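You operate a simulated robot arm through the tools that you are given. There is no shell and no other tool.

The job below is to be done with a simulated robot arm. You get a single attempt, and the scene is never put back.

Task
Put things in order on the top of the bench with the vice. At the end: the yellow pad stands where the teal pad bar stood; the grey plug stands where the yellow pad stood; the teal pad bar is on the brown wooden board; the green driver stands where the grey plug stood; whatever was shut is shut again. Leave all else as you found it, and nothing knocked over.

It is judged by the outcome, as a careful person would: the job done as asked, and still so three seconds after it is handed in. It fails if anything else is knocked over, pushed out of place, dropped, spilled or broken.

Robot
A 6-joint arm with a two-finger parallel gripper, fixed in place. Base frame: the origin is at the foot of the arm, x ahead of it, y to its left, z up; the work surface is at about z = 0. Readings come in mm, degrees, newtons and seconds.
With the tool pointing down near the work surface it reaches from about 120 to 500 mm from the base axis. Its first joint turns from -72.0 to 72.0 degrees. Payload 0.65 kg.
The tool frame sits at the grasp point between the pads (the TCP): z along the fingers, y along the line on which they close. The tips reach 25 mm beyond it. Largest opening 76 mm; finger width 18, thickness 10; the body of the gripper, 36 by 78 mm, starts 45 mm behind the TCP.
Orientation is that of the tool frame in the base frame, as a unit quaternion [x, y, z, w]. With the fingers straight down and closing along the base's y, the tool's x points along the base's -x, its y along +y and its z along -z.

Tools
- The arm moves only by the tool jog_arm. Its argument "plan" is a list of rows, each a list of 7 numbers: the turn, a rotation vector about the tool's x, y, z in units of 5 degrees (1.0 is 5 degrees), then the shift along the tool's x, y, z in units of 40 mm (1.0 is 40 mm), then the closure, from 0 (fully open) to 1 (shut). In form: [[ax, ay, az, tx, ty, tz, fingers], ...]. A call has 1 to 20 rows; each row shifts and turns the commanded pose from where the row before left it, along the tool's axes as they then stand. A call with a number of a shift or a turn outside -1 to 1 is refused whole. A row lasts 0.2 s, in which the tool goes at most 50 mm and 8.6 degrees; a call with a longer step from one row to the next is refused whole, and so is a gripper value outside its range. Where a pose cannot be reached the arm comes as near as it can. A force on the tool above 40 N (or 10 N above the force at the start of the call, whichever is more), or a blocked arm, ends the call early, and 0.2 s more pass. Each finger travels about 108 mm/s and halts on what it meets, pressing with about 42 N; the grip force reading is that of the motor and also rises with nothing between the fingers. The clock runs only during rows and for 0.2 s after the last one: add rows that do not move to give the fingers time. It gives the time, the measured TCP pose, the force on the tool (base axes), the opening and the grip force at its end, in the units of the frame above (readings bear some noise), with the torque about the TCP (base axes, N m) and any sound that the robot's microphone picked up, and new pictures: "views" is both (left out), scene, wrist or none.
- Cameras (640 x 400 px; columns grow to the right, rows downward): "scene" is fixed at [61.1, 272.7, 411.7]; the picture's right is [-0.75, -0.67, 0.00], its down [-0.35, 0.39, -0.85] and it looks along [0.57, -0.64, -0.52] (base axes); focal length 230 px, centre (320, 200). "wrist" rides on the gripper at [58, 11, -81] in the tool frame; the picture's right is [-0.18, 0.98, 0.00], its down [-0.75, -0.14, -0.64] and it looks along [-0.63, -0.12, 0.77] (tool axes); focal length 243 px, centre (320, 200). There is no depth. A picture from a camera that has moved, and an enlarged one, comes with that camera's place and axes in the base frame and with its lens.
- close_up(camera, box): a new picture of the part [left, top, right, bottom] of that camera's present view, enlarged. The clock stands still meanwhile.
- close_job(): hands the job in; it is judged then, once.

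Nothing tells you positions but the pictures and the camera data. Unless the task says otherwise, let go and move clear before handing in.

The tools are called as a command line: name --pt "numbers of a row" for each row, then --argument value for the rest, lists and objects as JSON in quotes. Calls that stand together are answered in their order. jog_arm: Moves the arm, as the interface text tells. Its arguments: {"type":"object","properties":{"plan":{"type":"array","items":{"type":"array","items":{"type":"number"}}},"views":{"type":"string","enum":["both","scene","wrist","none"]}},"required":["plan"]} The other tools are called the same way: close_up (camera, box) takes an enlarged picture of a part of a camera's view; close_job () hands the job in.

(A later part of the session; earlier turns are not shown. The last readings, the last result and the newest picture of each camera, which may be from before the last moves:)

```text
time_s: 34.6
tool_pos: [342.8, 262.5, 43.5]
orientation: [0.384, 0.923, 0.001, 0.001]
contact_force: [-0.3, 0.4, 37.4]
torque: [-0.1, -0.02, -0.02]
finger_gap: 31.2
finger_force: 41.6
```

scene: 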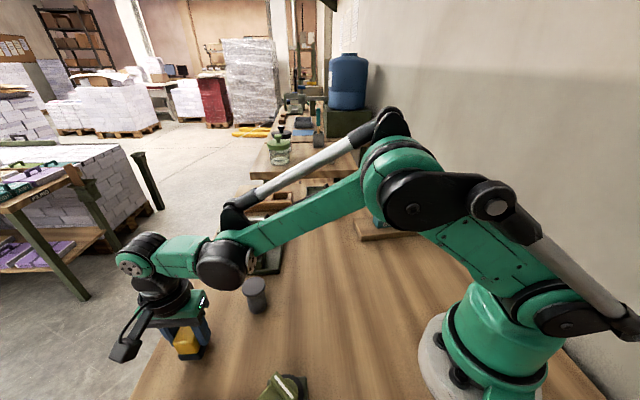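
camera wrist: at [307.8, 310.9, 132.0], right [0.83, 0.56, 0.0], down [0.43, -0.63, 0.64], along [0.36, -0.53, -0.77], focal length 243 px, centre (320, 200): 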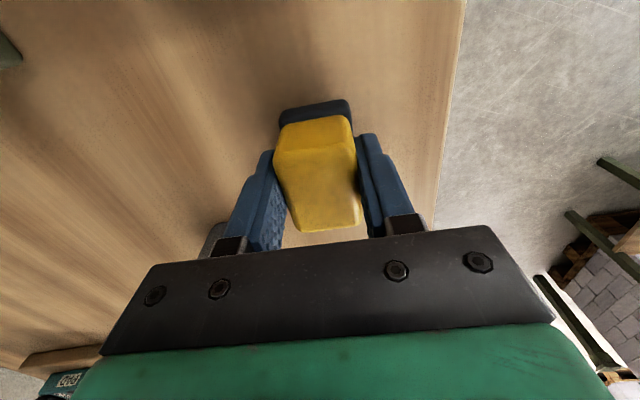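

Contact made. Ease up slightly, open, and rise.

jog_arm --pt "0 0 0 0 0 -0.05 0.8" --pt "0 0 0 0 0 0 0.8" --pt "0 0 0 0 0 0 0.5" --pt "0 0 0 0 0 0 0.2" --pt "0 0 0 0 0 0 0.2" --pt "0 0 0 0 0 -0.3 0.2" --pt "0 0 0 0 0 -0.7 0.2" --pt "0 0 0 0 0 -0.9 0.2" --pt "0 0 0 0 0 -0.9 0.2" --pt "0 0 0 0 0 0 0" --pt "0 0 0 0 0 0 0" --views "both"

close_up --camera "scene" --box '[130, 270, 290, 370]'

close_up --camera "wrist" --box '[190, 40, 430, 240]'

```text
time_s: 37.0
tool_pos: [342.8, 261.6, 155.5]
orientation: [0.384, 0.923, 0.001, -0.001]
contact_force: [0.9, 0.4, 0.5]
torque: [0.0, 0.03, 0.03]
finger_gap: 75.8
finger_force: 0.0
camera wrist: at [309.1, 309.0, 236.1], right [0.83, 0.56, 0.0], down [0.43, -0.63, 0.64], along [0.36, -0.53, -0.77], focal length 243 px, centre (320, 200)
```

scene: 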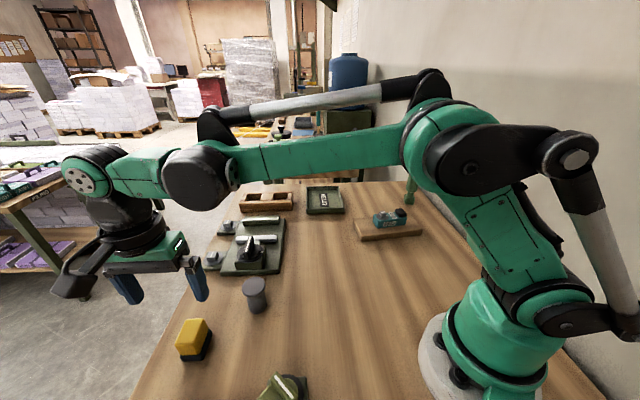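
wrist: 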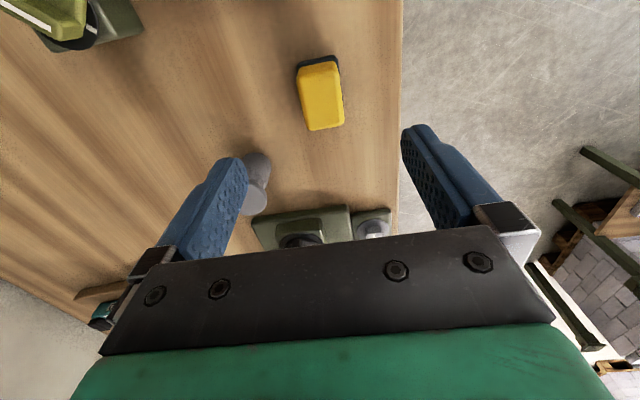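

```text
4.00 times, centred on (210, 320) of scene
camera zoom: at [61.1, 272.7, 411.7], right [-0.75, -0.67, 0.0], down [-0.35, 0.39, -0.85], along [0.57, -0.64, -0.52], focal length 919 px, centre (760, -280)
```

zoom: 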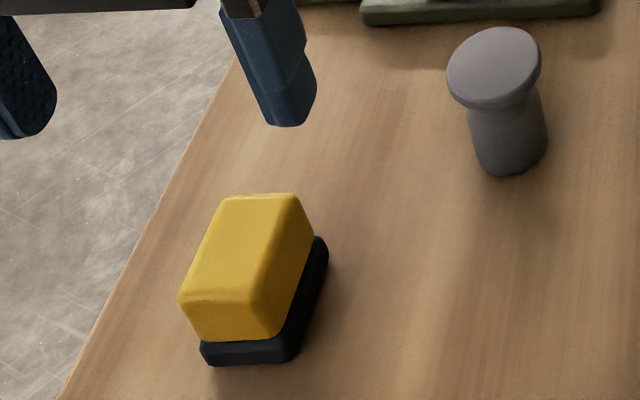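

```text
2.00 times, centred on (310, 140) of wrist
camera zoom: at [309.1, 309.0, 236.1], right [0.83, 0.56, 0.0], down [0.43, -0.63, 0.64], along [0.36, -0.53, -0.77], focal length 485 px, centre (340, 320)
```

zoom: 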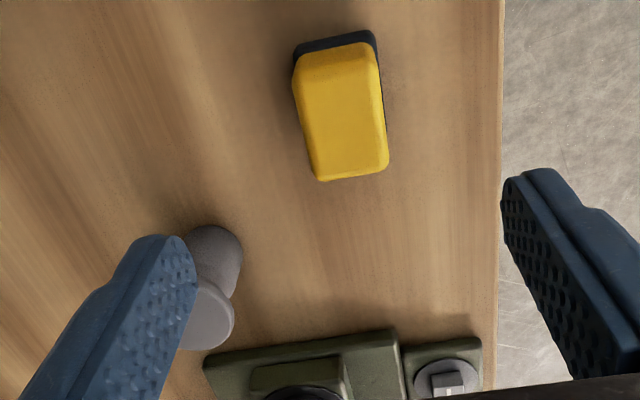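

The yellow pad stands upright on the teal bar's old spot. Next is the grey plug near (334,151): I move above it, turn to yaw 0 and look.

jog_arm --pt "0 0 0 -0.603 -0.707 0 0" --pt "0 0 0 -0.603 -0.707 0 0" --pt "0 0 0 -0.603 -0.707 0 0" --pt "0 0 -1 0 0 0 0" --pt "0 0 -1 0 0 0 0" --pt "0 0 -1 0 0 0 0" --pt "0 0 -1 0 0 0 0" --pt "0 0 -1 0 0 0 0" --pt "0 0 -1 0 0 0 0" --pt "0 0 -1 0 0 0 0" --pt "0 0 -1 0 0 0 0" --pt "0 0 -1 0 0 0 0" --pt "0 0 0 0 0 0.5 0" --pt "0 0 0 0 0 0.5 0" --pt "0 0 0 0 0 0 0" --pt "0 0 0 0 0 0 0" --views "both"

close_up --camera "wrist" --box '[200, 40, 440, 220]'

close_up --camera "scene" --box '[200, 240, 310, 320]'

```text
time_s: 40.4
tool_pos: [332.2, 148.8, 117.2]
orientation: [0.001, 1.0, 0.0, 0.001]
contact_force: [0.0, -0.4, -0.3]
torque: [-0.01, 0.0, -0.02]
finger_gap: 75.7
finger_force: 0.0
camera wrist: at [275.0, 160.3, 197.3], right [0.19, 0.98, 0.0], down [0.75, -0.14, 0.64], along [0.63, -0.12, -0.77], focal length 243 px, centre (320, 200)
```

scene: 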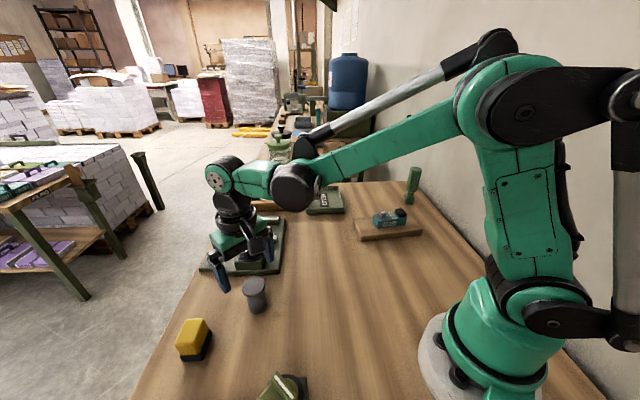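
wrist: 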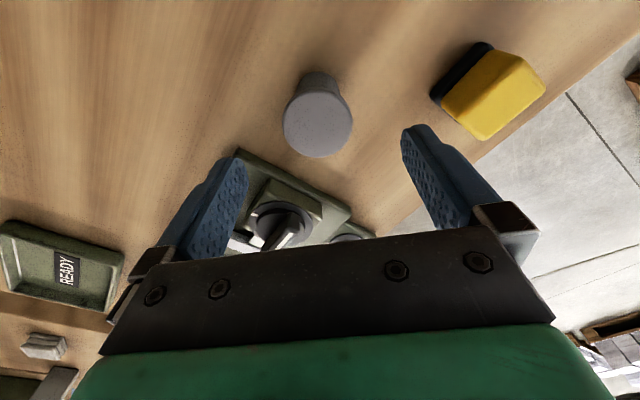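

```text
2.22 times, centred on (320, 130) of wrist
camera zoom: at [275.0, 160.3, 197.3], right [0.19, 0.98, 0.0], down [0.75, -0.14, 0.64], along [0.63, -0.12, -0.77], focal length 539 px, centre (320, 356)
```

zoom: 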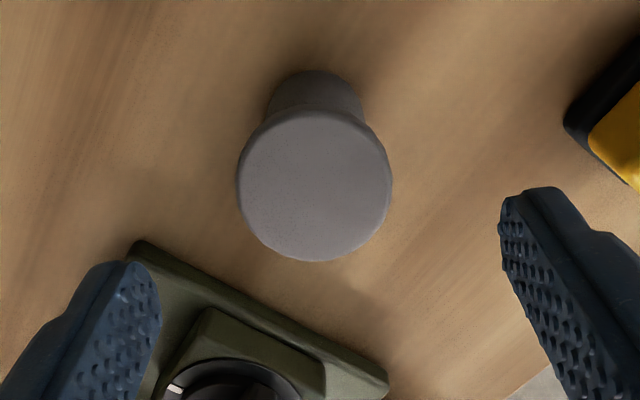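

```text
5.00 times, centred on (255, 280) of scene
camera zoom: at [61.1, 272.7, 411.7], right [-0.75, -0.67, 0.0], down [-0.35, 0.39, -0.85], along [0.57, -0.64, -0.52], focal length 1148 px, centre (645, -200)
```

zoom: 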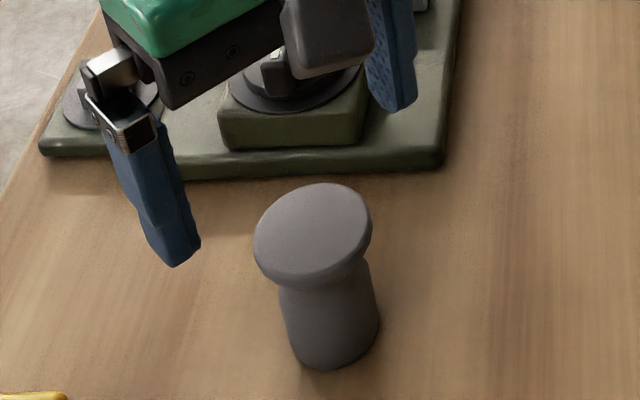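

The plug top is centred within 2 mm beneath the fingers (cap ~41 mm wide, ~62 mm tall). I descend to grip at the cap.

jog_arm --pt "0 0 0 0.03 -0.01 0.5 0" --pt "0 0 0 0 0 0.6 0" --pt "0 0 0 0 0 0.5 0" --pt "0 0 0 0 0 0 0" --pt "0 0 0 0 0 0 0" --views "both"

close_up --camera "scene" --box '[200, 240, 310, 320]'

```text
time_s: 41.6
tool_pos: [331.0, 150.4, 50.4]
orientation: [0.002, 1.0, 0.0, 0.0]
contact_force: [0.8, 0.5, 0.8]
torque: [0.02, 0.02, 0.03]
finger_gap: 76.1
finger_force: 0.0
camera wrist: at [272.9, 160.8, 131.3], right [0.19, 0.98, 0.0], down [0.75, -0.14, 0.64], along [0.63, -0.12, -0.77], focal length 243 px, centre (320, 200)
```

scene: 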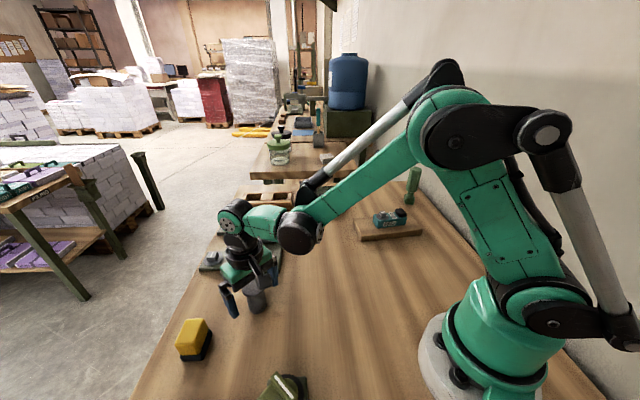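
wrist: 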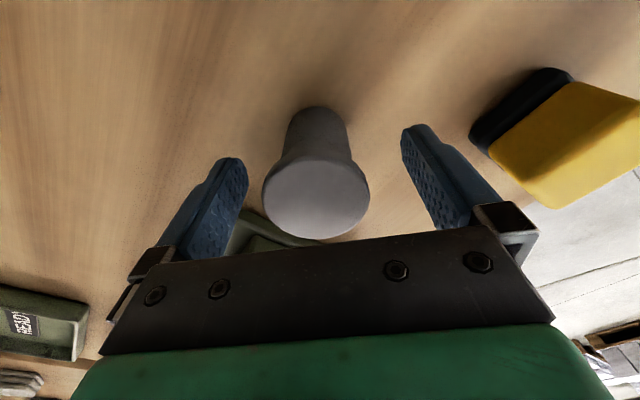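

```text
5.00 times, centred on (255, 280) of scene
camera zoom: at [61.1, 272.7, 411.7], right [-0.75, -0.67, 0.0], down [-0.35, 0.39, -0.85], along [0.57, -0.64, -0.52], focal length 1148 px, centre (645, -200)
```

zoom: 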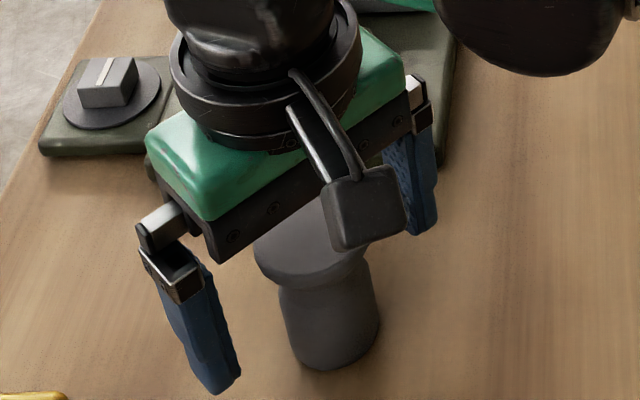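

Centred on the plug; closing on the cap.

jog_arm --pt "0 0 0 0 0 0 0.3" --pt "0 0 0 0 0 0 0.5" --pt "0 0 0 0 0 0 0.7" --pt "0 0 0 0 0 0 0.7" --views "wrist"

close_up --camera "scene" --box '[200, 240, 310, 320]'

```text
time_s: 42.6
tool_pos: [331.7, 150.8, 51.0]
orientation: [0.002, 1.0, -0.001, 0.001]
contact_force: [0.2, -0.6, 0.3]
torque: [0.03, -0.02, 0.02]
finger_gap: 39.6
finger_force: 42.0
camera wrist: at [272.9, 160.8, 131.4], right [0.19, 0.98, 0.0], down [0.75, -0.14, 0.64], along [0.63, -0.12, -0.77], focal length 243 px, centre (320, 200)
```

wrist: 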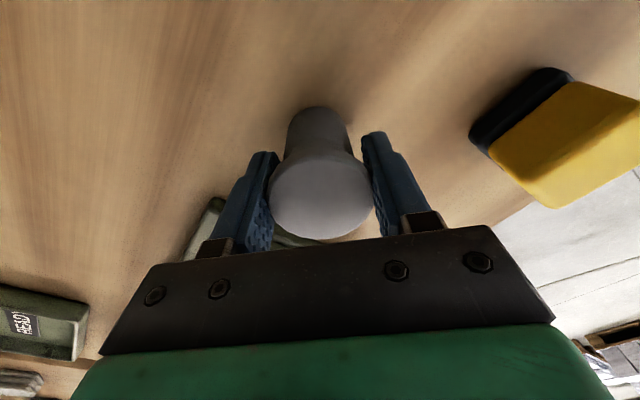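

```text
5.00 times, centred on (255, 280) of scene
camera zoom: at [61.1, 272.7, 411.7], right [-0.75, -0.67, 0.0], down [-0.35, 0.39, -0.85], along [0.57, -0.64, -0.52], focal length 1148 px, centre (645, -200)
```

zoom: 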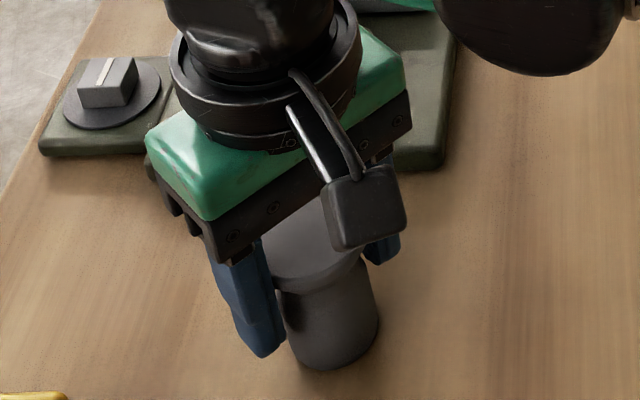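

Gripped at 39.6 mm; plug's old spot is recorded as about (331.5,150.5). I lift a little to check it hangs straight.

jog_arm --pt "0 0 0 0 0 -0.25 0.7" --pt "0 0 0 0 0 -0.5 0.7" --pt "0 0 0 0 0 -0.5 0.7" --pt "0 0 0 0 0 0 0.7" --pt "0 0 0 0 0 0 0.7" --views "wrist"

close_up --camera "scene" --box '[200, 220, 310, 300]'

```text
time_s: 43.8
tool_pos: [331.8, 149.9, 103.6]
orientation: [0.002, 1.0, 0.0, 0.001]
contact_force: [-1.0, 0.4, -0.7]
torque: [0.02, 0.05, -0.02]
finger_gap: 39.3
finger_force: 42.3
camera wrist: at [273.7, 160.2, 184.1], right [0.19, 0.98, 0.0], down [0.75, -0.14, 0.64], along [0.63, -0.12, -0.77], focal length 243 px, centre (320, 200)
```

wrist: 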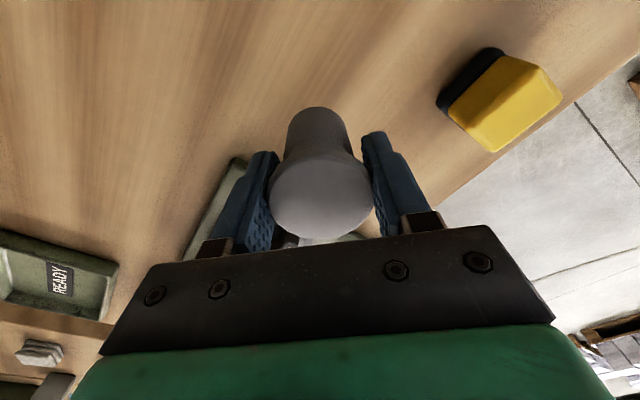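

```text
5.00 times, centred on (255, 260) of scene
camera zoom: at [61.1, 272.7, 411.7], right [-0.75, -0.67, 0.0], down [-0.35, 0.39, -0.85], along [0.57, -0.64, -0.52], focal length 1148 px, centre (645, -100)
```

zoom: 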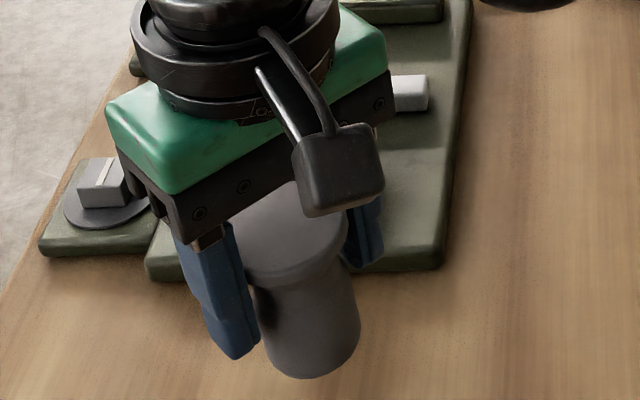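

It hangs straight. I raise and carry it to the yellow pad's old spot (387.5,-47).

jog_arm --pt "0 0 0 0 0 -0.75 0.7" --pt "0 0 0 0 0 -0.75 0.7" --pt "0 0 0 -0.232 -0.6 0 0.7" --pt "0 0 0 -0.232 -0.822 0 0.7" --pt "0 0 0 -0.232 -0.822 0 0.7" --pt "0 0 0 -0.232 -0.822 0 0.7" --pt "0 0 0 -0.232 -0.822 0 0.7" --pt "0 0 0 -0.232 -0.822 0 0.7" --pt "0 0 0 0 -0.222 0 0.7" --pt "0 0 0 0 0 0 0.7" --pt "0 0 0 0 0 0 0.7" --views "both"

```text
time_s: 46.2
tool_pos: [385.1, -50.1, 162.7]
orientation: [0.001, 1.0, 0.0, 0.001]
contact_force: [0.3, -0.7, -0.2]
torque: [0.01, 0.01, 0.0]
finger_gap: 39.7
finger_force: 42.2
camera wrist: at [326.5, -38.7, 242.6], right [0.19, 0.98, 0.0], down [0.75, -0.14, 0.64], along [0.63, -0.12, -0.77], focal length 243 px, centre (320, 200)
```

scene: 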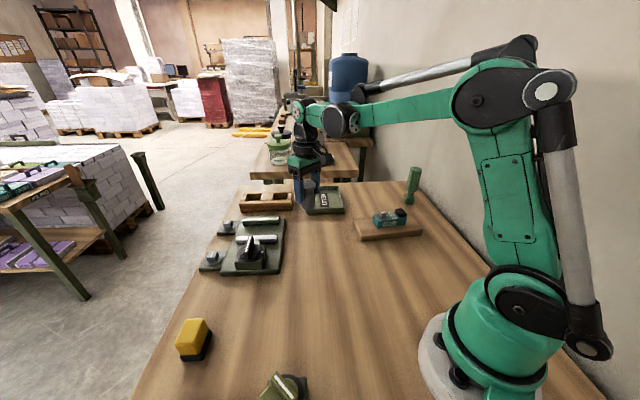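
wrist: 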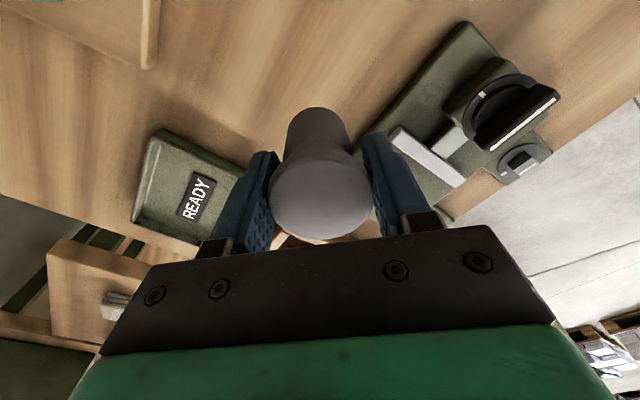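

Shift +2.5 mm in each axis and descend to just above the table.

jog_arm --pt "0 0 0 -0.07 0.06 0.6 0.7" --pt "0 0 0 0 0 0.8 0.7" --pt "0 0 0 0 0 0.8 0.7" --pt "0 0 0 0 0 0.4 0.7" --pt "0 0 0 0 0 0 0.7" --pt "0 0 0 0 0 0 0.7" --views "both"

close_up --camera "scene" --box '[250, 170, 370, 260]'

```text
time_s: 47.6
tool_pos: [388.3, -46.2, 59.9]
orientation: [0.002, 1.0, 0.0, 0.001]
contact_force: [0.4, -0.3, 0.1]
torque: [-0.03, 0.02, 0.02]
finger_gap: 39.7
finger_force: 41.7
camera wrist: at [330.7, -35.9, 139.5], right [0.19, 0.98, 0.0], down [0.75, -0.14, 0.64], along [0.63, -0.12, -0.77], focal length 243 px, centre (320, 200)
```

scene: 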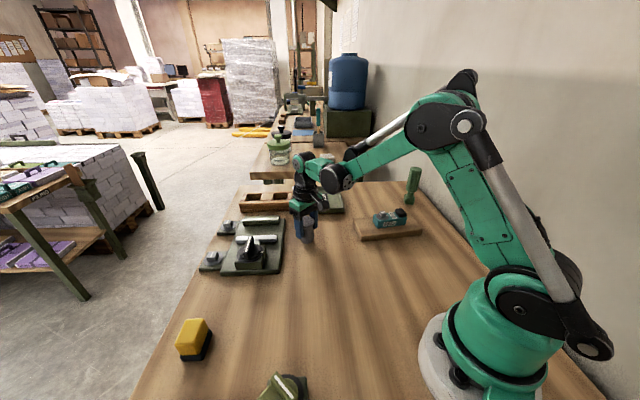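
wrist: 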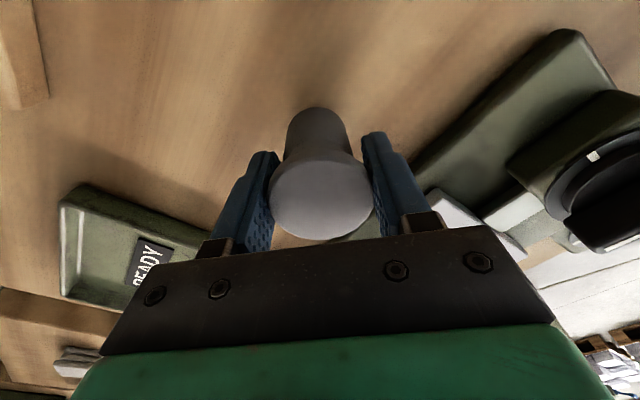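

```text
4.44 times, centred on (310, 215) of scene
camera zoom: at [61.1, 272.7, 411.7], right [-0.75, -0.67, 0.0], down [-0.35, 0.39, -0.85], along [0.57, -0.64, -0.52], focal length 1021 px, centre (364, 133)
```

zoom: 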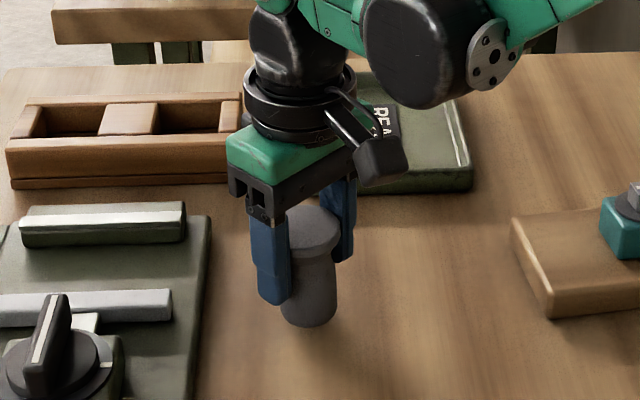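

Lowering the last ~9 mm gently until contact.

jog_arm --pt "0 0 0 0 0 0.1 0.7" --pt "0 0 0 0 0 0.06 0.7" --pt "0 0 0 0 0 0.03 0.7" --pt "0 0 0 0 0 0 0.7" --pt "0 0 0 0 0 0 0.7" --views "none"

jog_arm --pt "0 0 0 0 0 0.03 0.7" --pt "0 0 0 0 0 0 0.7" --pt "0 0 0 0 0 0 0.7" --views "none"

```text
time_s: 48.8
tool_pos: [388.7, -44.5, 51.7]
orientation: [0.001, 1.0, 0.0, 0.001]
contact_force: [0.7, -1.0, -0.7]
torque: [0.0, 0.01, 0.0]
finger_gap: 39.4
finger_force: 41.5
```

```text
time_s: 49.6
tool_pos: [389.9, -45.8, 51.8]
orientation: [0.002, 1.0, 0.001, 0.001]
contact_force: [0.2, -0.5, 2.8]
torque: [0.06, 0.0, 0.01]
finger_gap: 39.4
finger_force: 42.2
```

Light contact (2.8 N). Open and rise.

jog_arm --pt "0 0 0 0 0 0 0.4" --pt "0 0 0 0 0 0 0.15" --pt "0 0 0 0 0 0 0.15" --pt "0 0 0 0 0 0 0.15" --pt "0 0 0 0 0 -0.3 0.15" --pt "0 0 0 0 0 -0.7 0.15" --pt "0 0 0 0 0 -0.9 0.15" --pt "0 0 0 0 0 -1 0.15" --pt "0 0 0 0 0 -1 0.15" --pt "0 0 0 0 0 0 0" --pt "0 0 0 0 0 0 0" --views "both"

close_up --camera "scene" --box '[250, 170, 370, 260]'

close_up --camera "scene" --box '[360, 150, 440, 220]'

```text
time_s: 52.0
tool_pos: [388.5, -45.2, 207.3]
orientation: [0.001, 1.0, 0.0, 0.0]
contact_force: [-0.6, 0.4, 0.3]
torque: [0.01, 0.01, -0.01]
finger_gap: 75.9
finger_force: 0.0
camera wrist: at [330.4, -35.1, 287.7], right [0.19, 0.98, 0.0], down [0.75, -0.14, 0.64], along [0.63, -0.12, -0.77], focal length 243 px, centre (320, 200)
```

scene: 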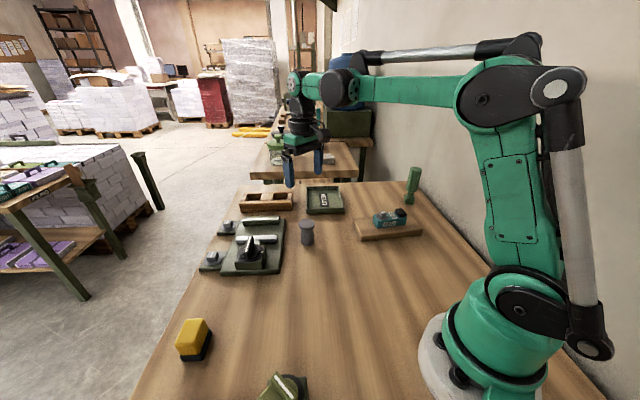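
wrist: 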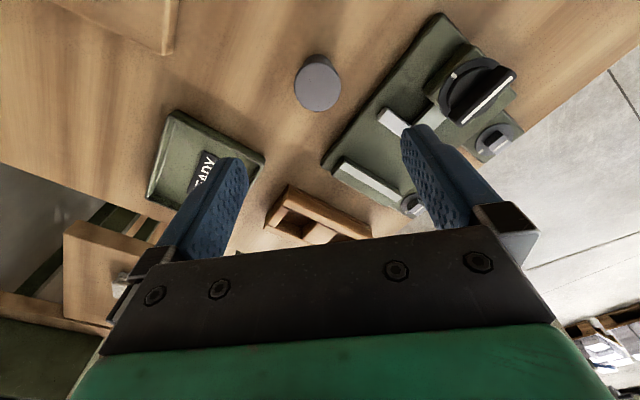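

```text
4.44 times, centred on (310, 215) of scene
camera zoom: at [61.1, 272.7, 411.7], right [-0.75, -0.67, 0.0], down [-0.35, 0.39, -0.85], along [0.57, -0.64, -0.52], focal length 1021 px, centre (364, 133)
```

zoom: 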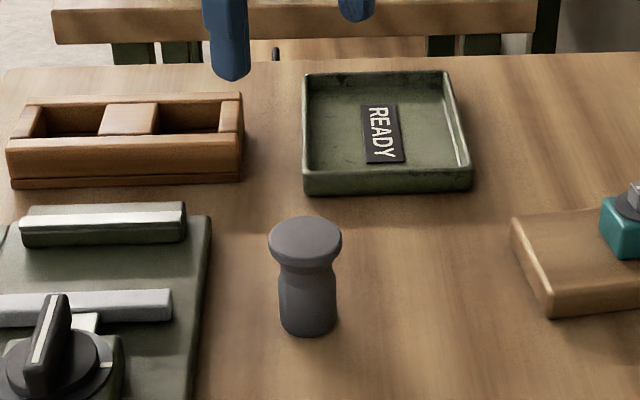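

```text
5.71 times, centred on (400, 185) of scene
camera zoom: at [61.1, 272.7, 411.7], right [-0.75, -0.67, 0.0], down [-0.35, 0.39, -0.85], along [0.57, -0.64, -0.52], focal length 1312 px, centre (-137, 286)
```

zoom: 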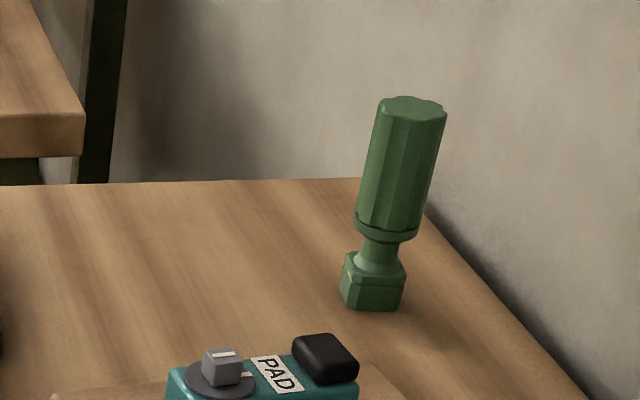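

The plug stands upright where the yellow pad was. Last is the green driver near (275,-421), ~121 mm tall and at the edge of the reach, so I first go to a viewing pose facing it.

jog_arm --pt "0 0 0 0.659 -0.953 0 0" --pt "0 0 0 0.659 -0.953 0 0" --pt "0 0 0 0.659 -0.953 0 0" --pt "0 0 0 0.659 -0.953 0 0" --pt "0 0 0 0.659 -0.953 0 0" --pt "0 0 0 0.659 -0.953 0 0" --pt "0 0 0 0.659 -0.953 0 0" --pt "0 0 1 0 0 0 0" --pt "0 0 1 0 0 0 0" --pt "0 0 1 0 0 0 0" --pt "0 0 1 0 0 0 0" --pt "0 0 1 0 0 0 0" --pt "0 0 1 0 0 0 0" --pt "0 0 1 0 0 0 0" --pt "0 0 1 0 0 0 0" --pt "0 0 1 0 0 0 0" --pt "0 0 1 0 0 0 0" --pt "0 0 1 0 0 0 0" --pt "0 0 0.4 0 0 0 0" --pt "0 0 0 0 0 0 0" --pt "0 0 0 0 0 0 0" --views "both"

```text
refused: the rows must be a list of 1 to 20 entries
```

jog_arm --pt "0 0 0 0.659 -0.953 0 0" --pt "0 0 0 0.659 -0.953 0 0" --pt "0 0 0 0.659 -0.953 0 0" --pt "0 0 0 0.659 -0.953 0 0" --pt "0 0 0 0.659 -0.953 0 0" --pt "0 0 0 0.659 -0.953 0 0" --pt "0 0 0 0.659 -0.953 0 0" --pt "0 0 1 0 0 0 0" --pt "0 0 1 0 0 0 0" --pt "0 0 1 0 0 0 0" --pt "0 0 1 0 0 0 0" --pt "0 0 1 0 0 0 0" --pt "0 0 1 0 0 0 0" --pt "0 0 1 0 0 0 0" --pt "0 0 1 0 0 0 0" --pt "0 0 1 0 0 0 0" --pt "0 0 1 0 0 0 0" --pt "0 0 1 0 0 0 0" --pt "0 0 0.4 0 0 0 0" --pt "0 0 0 0 0 0 0" --views "both"

close_up --camera "wrist" --box '[220, 60, 420, 240]'

```text
time_s: 56.2
tool_pos: [204.9, -310.6, 206.8]
orientation: [0.48, 0.877, 0.001, 0.001]
contact_force: [-0.3, -0.5, 0.0]
torque: [0.01, 0.0, 0.01]
finger_gap: 76.0
finger_force: 0.0
camera wrist: at [181.4, -257.2, 286.1], right [0.93, 0.38, 0.0], down [0.29, -0.71, 0.64], along [0.24, -0.6, -0.77], focal length 243 px, centre (320, 200)
```

scene: 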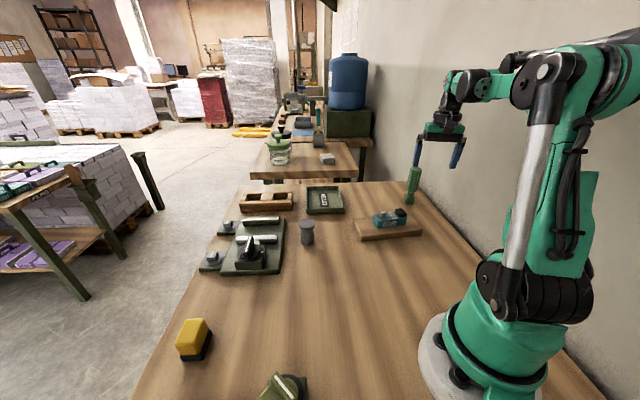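
wrist: 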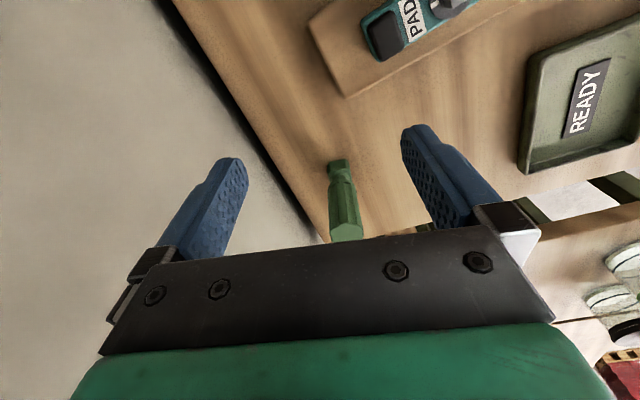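

```text
2.22 times, centred on (320, 150) of wrist
camera zoom: at [181.4, -257.2, 286.1], right [0.93, 0.38, 0.0], down [0.29, -0.71, 0.64], along [0.24, -0.6, -0.77], focal length 539 px, centre (320, 311)
```

zoom: 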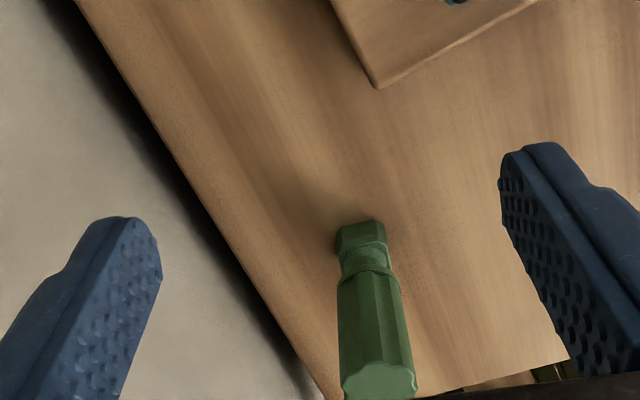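

The driver base reads about (278,-420) with its upright axis ~130 mm ahead of the fingers. I tilt the tool 20° outward for reach, move out partway, and lower to handle height.

jog_arm --pt "0 -1 0 0 0 0 0.15" --pt "0 -1 0 0 0 0 0.15" --pt "0 -1 0 0 0 0 0.15" --pt "0 -1 0 0 0 0 0.15" --pt "0 0 0 -0.646 0.044 0.235 0.15" --pt "0 0 0 -0.646 0.044 0.235 0.15" --pt "0 0 0 0.254 0 0.698 0.15" --pt "0 0 0 0.254 0 0.698 0.15" --pt "0 0 0 0.254 0 0.698 0.15" --pt "0 0 0 0.254 0 0.698 0.15" --pt "0 0 0 0 0 0 0.15" --pt "0 0 0 0 0 0 0.15" --views "both"

close_up --camera "scene" --box '[350, 130, 450, 230]'

close_up --camera "wrist" --box '[220, 60, 420, 240]'

```text
time_s: 58.8
tool_pos: [238.4, -353.8, 85.2]
orientation: [0.472, 0.864, -0.083, 0.153]
contact_force: [0.3, -0.3, 0.9]
torque: [-0.02, 0.02, 0.0]
finger_gap: 64.8
finger_force: 0.1
camera wrist: at [203.2, -279.1, 140.4], right [0.92, 0.39, 0.06], down [0.14, -0.49, 0.86], along [0.36, -0.78, -0.5], focal length 243 px, centre (320, 200)
```

scene: 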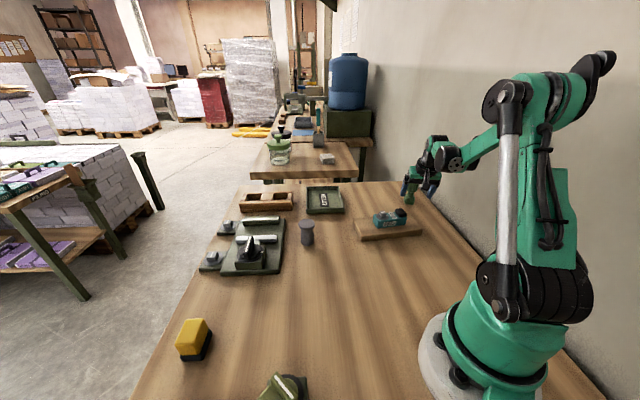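
wrist: 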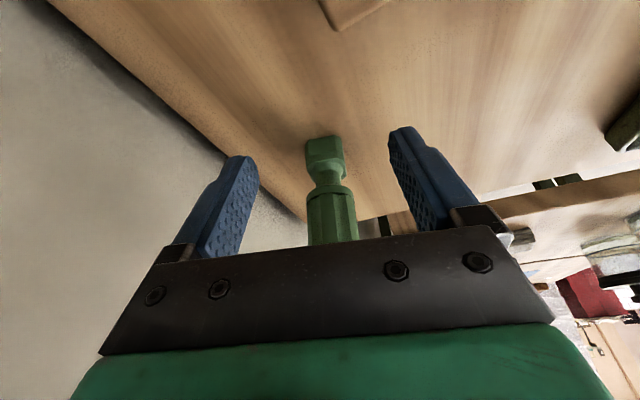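

```text
4.00 times, centred on (400, 180) of scene
camera zoom: at [61.1, 272.7, 411.7], right [-0.75, -0.67, 0.0], down [-0.35, 0.39, -0.85], along [0.57, -0.64, -0.52], focal length 919 px, centre (0, 280)
```

zoom: 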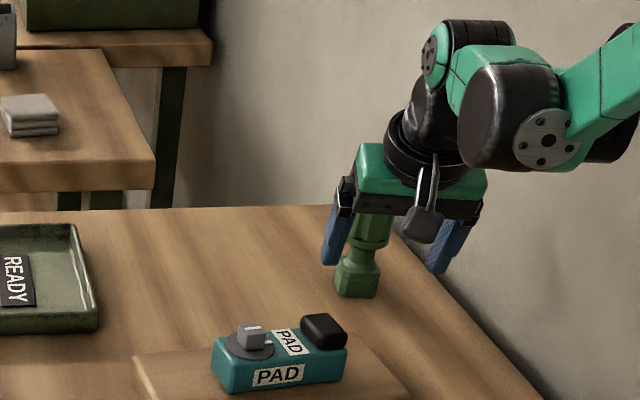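

```text
2.22 times, centred on (320, 150) of wrist
camera zoom: at [203.2, -279.1, 140.4], right [0.92, 0.39, 0.06], down [0.14, -0.49, 0.86], along [0.36, -0.78, -0.5], focal length 539 px, centre (320, 311)
```

zoom: 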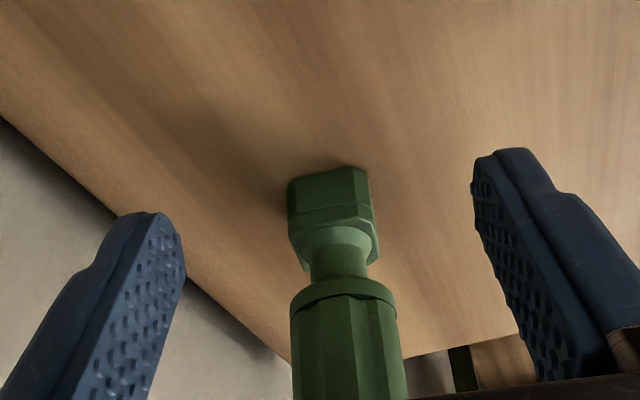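

The driver axis is ~78 mm straight ahead and 2 mm to one side. I slide outward with the fingers straddling the handle, pausing before the end.

jog_arm --pt "0 0 0 -0.62 -0.02 0.199 0.15" --pt "0 0 0 -0.62 -0.02 0.199 0.15" --pt "0 0 0 0 0 0 0.15" --pt "0 0 0 0 0 0 0.15" --views "both"

close_up --camera "scene" --box '[350, 130, 450, 230]'

```text
time_s: 59.8
tool_pos: [264.7, -400.3, 87.3]
orientation: [0.472, 0.864, -0.082, 0.152]
contact_force: [-1.3, -0.4, -0.2]
torque: [-0.01, 0.02, 0.02]
finger_gap: 64.5
finger_force: 0.2
camera wrist: at [228.5, -325.5, 143.7], right [0.92, 0.39, 0.06], down [0.14, -0.49, 0.86], along [0.36, -0.78, -0.5], focal length 243 px, centre (320, 200)
```

scene: 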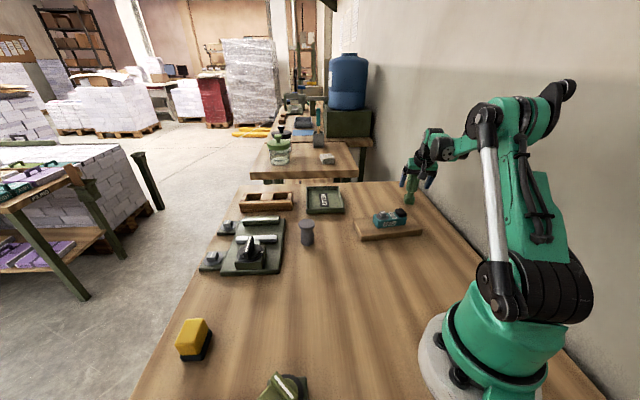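
wrist: 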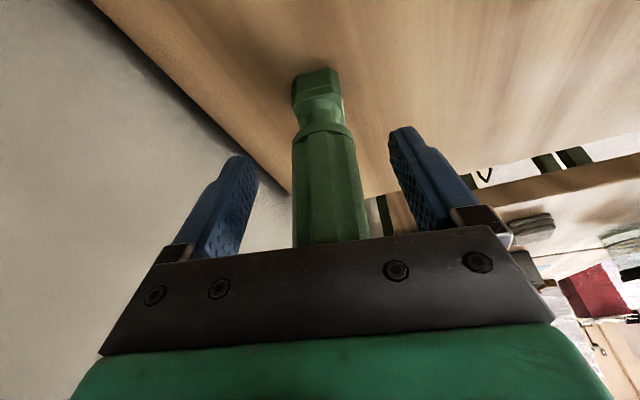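

```text
4.00 times, centred on (400, 180) of scene
camera zoom: at [61.1, 272.6, 411.7], right [-0.75, -0.67, 0.0], down [-0.35, 0.39, -0.85], along [0.57, -0.64, -0.52], focal length 919 px, centre (0, 280)
```

zoom: 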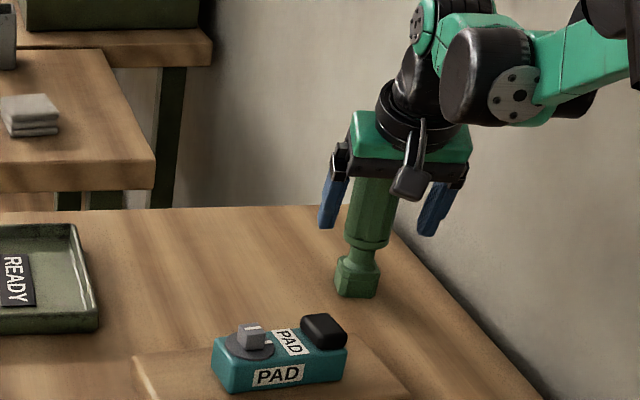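

Lateral alignment is good. I rise 4 mm for clearance over the handle top and slide the last 25 mm.

jog_arm --pt "0 0 0 -0.034 0 -0.094 0.15" --pt "0 0 0 -0.3 0 0.109 0.15" --pt "0 0 0 -0.29 0 0.105 0.15" --pt "0 0 0 0 0 0 0.15" --pt "0 0 0 0 0 0 0.15" --views "both"

close_up --camera "scene" --box '[360, 130, 440, 210]'

```text
time_s: 61.0
tool_pos: [277.4, -422.8, 92.4]
orientation: [0.472, 0.864, -0.083, 0.152]
contact_force: [0.0, 0.0, -1.2]
torque: [0.0, 0.05, -0.02]
finger_gap: 64.6
finger_force: 0.1
camera wrist: at [242.0, -348.3, 149.0], right [0.92, 0.39, 0.06], down [0.14, -0.49, 0.86], along [0.36, -0.78, -0.5], focal length 243 px, centre (320, 200)
```

scene: 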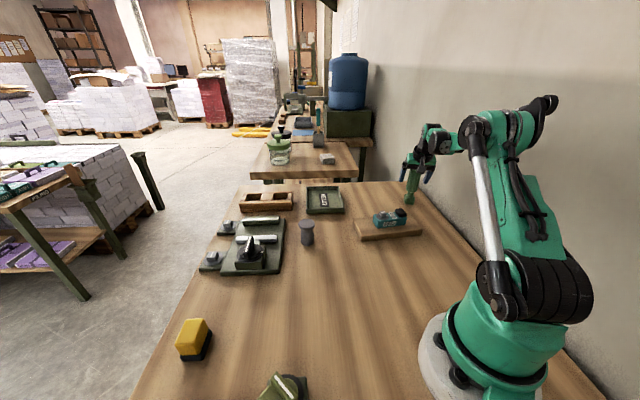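
wrist: 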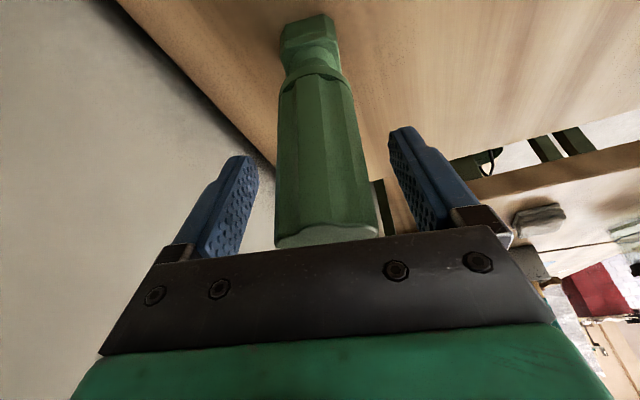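

```text
5.00 times, centred on (400, 170) of scene
camera zoom: at [61.1, 272.7, 411.7], right [-0.75, -0.67, 0.0], down [-0.35, 0.39, -0.85], along [0.57, -0.64, -0.52], focal length 1148 px, centre (-80, 350)
```

zoom: 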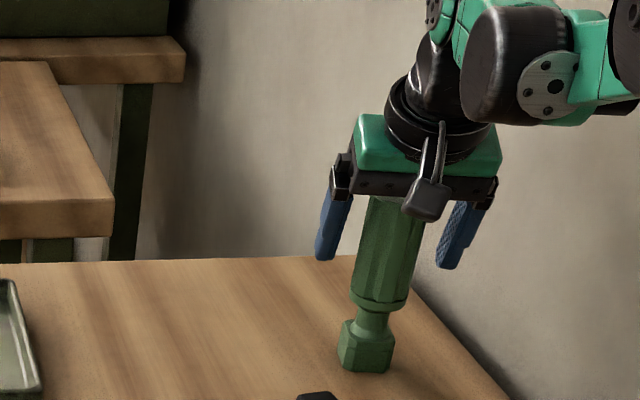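

The handle is between the fingers with its top clear of the gripper body. Closing.

jog_arm --pt "0 0 0 0 0 0 0.35" --pt "0 0 0 0 0 0 0.55" --pt "0 0 0 0 0 0 0.75" --pt "0 0 0 0 0 0 0.75" --views "wrist"

close_up --camera "scene" --box '[360, 130, 440, 210]'

```text
time_s: 62.0
tool_pos: [277.5, -422.2, 93.0]
orientation: [0.472, 0.864, -0.082, 0.152]
contact_force: [-0.8, -0.3, 1.7]
torque: [-0.05, 0.13, 0.0]
finger_gap: 34.8
finger_force: 42.1
camera wrist: at [241.9, -348.2, 149.1], right [0.92, 0.39, 0.06], down [0.14, -0.49, 0.86], along [0.36, -0.78, -0.5], focal length 243 px, centre (320, 200)
```

wrist: 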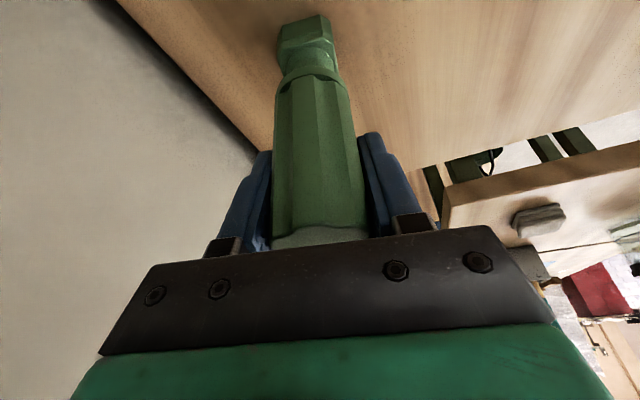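

```text
5.00 times, centred on (400, 170) of scene
camera zoom: at [61.1, 272.7, 411.7], right [-0.75, -0.67, 0.0], down [-0.35, 0.39, -0.85], along [0.57, -0.64, -0.52], focal length 1148 px, centre (-80, 350)
```

zoom: 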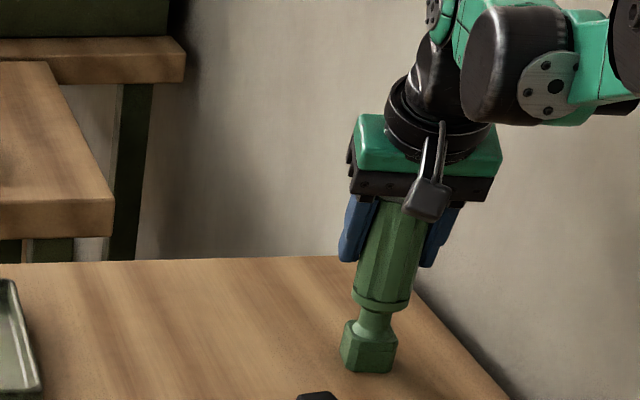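

Held at 34.8 mm. I lift it straight up first, then draw inward while rising.

jog_arm --pt "0 0 0 -0.0855 0 -0.235 0.75" --pt "0 0 0 -0.128 0 -0.3525 0.75" --pt "0 0 0 0 0 0 0.75" --pt "0 0 0 0 0 0 0.75" --views "wrist"

close_up --camera "scene" --box '[360, 120, 440, 210]'

```text
time_s: 63.0
tool_pos: [275.8, -423.2, 118.2]
orientation: [0.473, 0.864, -0.083, 0.152]
contact_force: [0.8, -0.6, -1.3]
torque: [0.01, 0.0, 0.02]
finger_gap: 34.5
finger_force: 41.5
camera wrist: at [241.0, -348.9, 173.9], right [0.92, 0.39, 0.06], down [0.14, -0.49, 0.86], along [0.36, -0.78, -0.5], focal length 243 px, centre (320, 200)
```

wrist: 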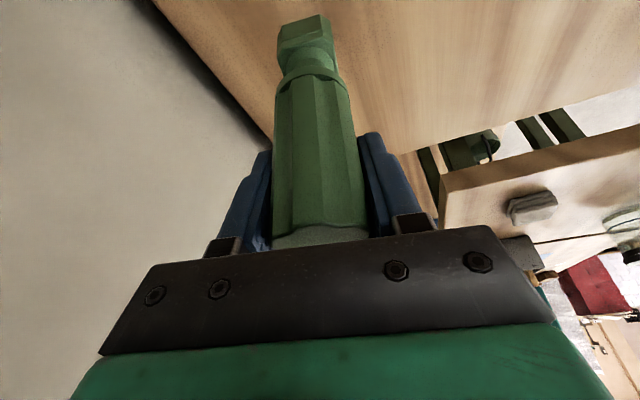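

```text
4.44 times, centred on (400, 165) of scene
camera zoom: at [61.1, 272.6, 411.7], right [-0.75, -0.67, 0.0], down [-0.35, 0.39, -0.85], along [0.57, -0.64, -0.52], focal length 1021 px, centre (-36, 356)
```

zoom: 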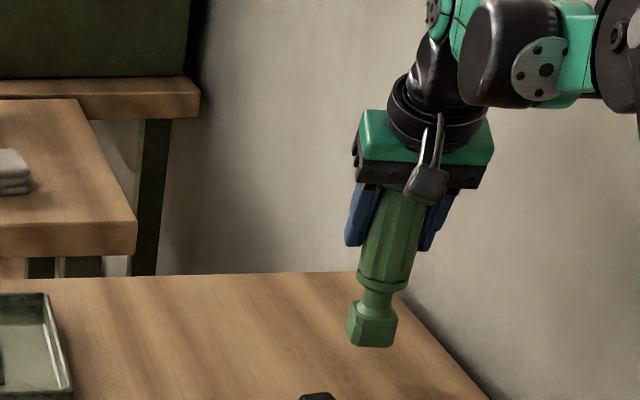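

The driver hangs upright as held. I draw it in and up, then move to the mid-bench at height.

jog_arm --pt "0 0 0 0.256 0 -0.7585 0.75" --pt "0 0 0 0.256 0 -0.7585 0.75" --pt "0 0 0 0.256 0 -0.7585 0.75" --pt "0 0 0 0.698 0.65 -0.254 0.75" --pt "0 0 0 0.698 0.65 -0.254 0.75" --pt "0 0 0 0.698 0.65 -0.254 0.75" --pt "0 0 0 0.698 0.65 -0.254 0.75" --pt "0 0 0 0.698 0.65 -0.254 0.75" --pt "0 0 0 0.698 0.65 -0.254 0.75" --pt "0 0 0 0.698 0.65 -0.254 0.75" --pt "0 0 0 0.698 0.65 -0.254 0.75" --pt "0 0 0 0 0 0 0.75" --pt "0 0 0 0 0 0 0.75" --views "both"

```text
time_s: 65.8
tool_pos: [289.3, -55.5, 193.1]
orientation: [0.472, 0.864, -0.082, 0.153]
contact_force: [-0.1, -0.5, -1.6]
torque: [0.01, 0.0, 0.0]
finger_gap: 34.4
finger_force: 42.0
camera wrist: at [254.3, 18.7, 248.3], right [0.92, 0.39, 0.06], down [0.14, -0.49, 0.86], along [0.36, -0.78, -0.5], focal length 243 px, centre (320, 200)
```

scene: 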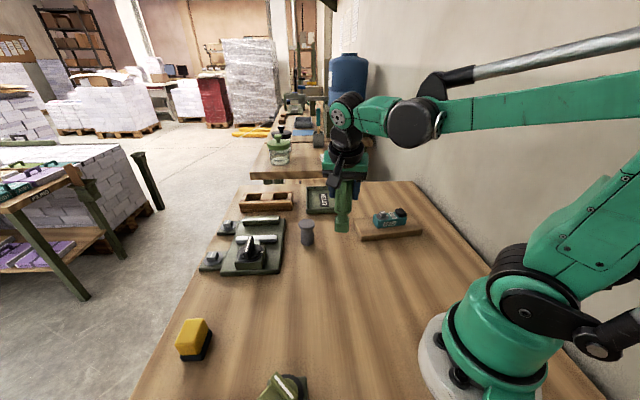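
wrist: 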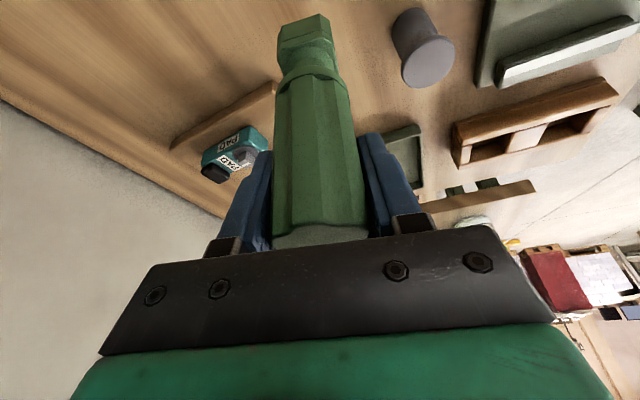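

Now I turn the tool 80° about the vertical, keeping the driver upright.

jog_arm --pt "-0.342 0 -0.94 0 0 0 0.75" --pt "-0.342 0 -0.94 0 0 0 0.75" --pt "-0.342 0 -0.94 0 0 0 0.75" --pt "-0.342 0 -0.94 0 0 0 0.75" --pt "-0.342 0 -0.94 0 0 0 0.75" --pt "-0.342 0 -0.94 0 0 0 0.75" --pt "-0.342 0 -0.94 0 0 0 0.75" --pt "-0.342 0 -0.94 0 0 0 0.75" --pt "-0.342 0 -0.94 0 0 0 0.75" --pt "-0.342 0 -0.94 0 0 0 0.75" --pt "-0.342 0 -0.94 0 0 0 0.75" --pt "-0.342 0 -0.94 0 0 0 0.75" --pt "-0.342 0 -0.94 0 0 0 0.75" --pt "-0.342 0 -0.94 0 0 0 0.75" --pt "-0.342 0 -0.94 0 0 0 0.75" --pt "-0.342 0 -0.94 0 0 0 0.75" --pt "0 0 0 0 0 0 0.75" --pt "0 0 0 0 0 0 0.75" --views "both"

```text
time_s: 69.6
tool_pos: [288.5, -58.4, 193.9]
orientation: [-0.195, 0.965, 0.034, 0.171]
contact_force: [0.2, 0.4, -2.0]
torque: [-0.01, -0.07, 0.02]
finger_gap: 34.4
finger_force: 41.9
camera wrist: at [209.2, -81.2, 248.6], right [-0.22, 0.97, 0.06], down [0.5, 0.06, 0.86], along [0.84, 0.22, -0.5], focal length 243 px, centre (320, 200)
```

scene: 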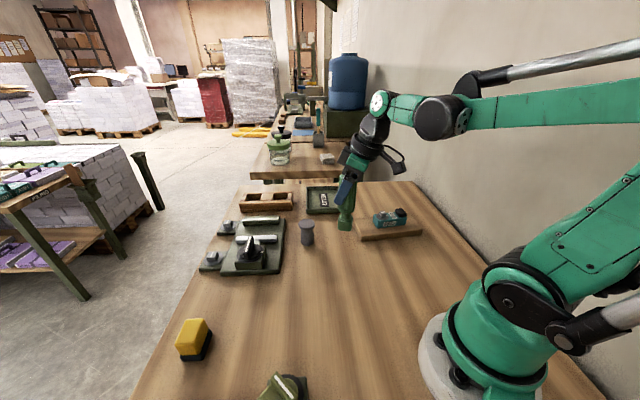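
wrist: 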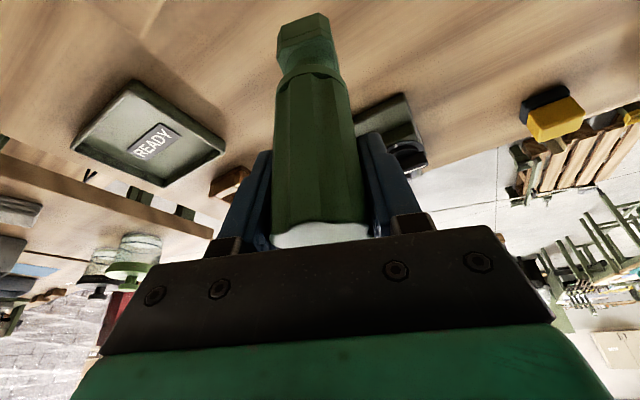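

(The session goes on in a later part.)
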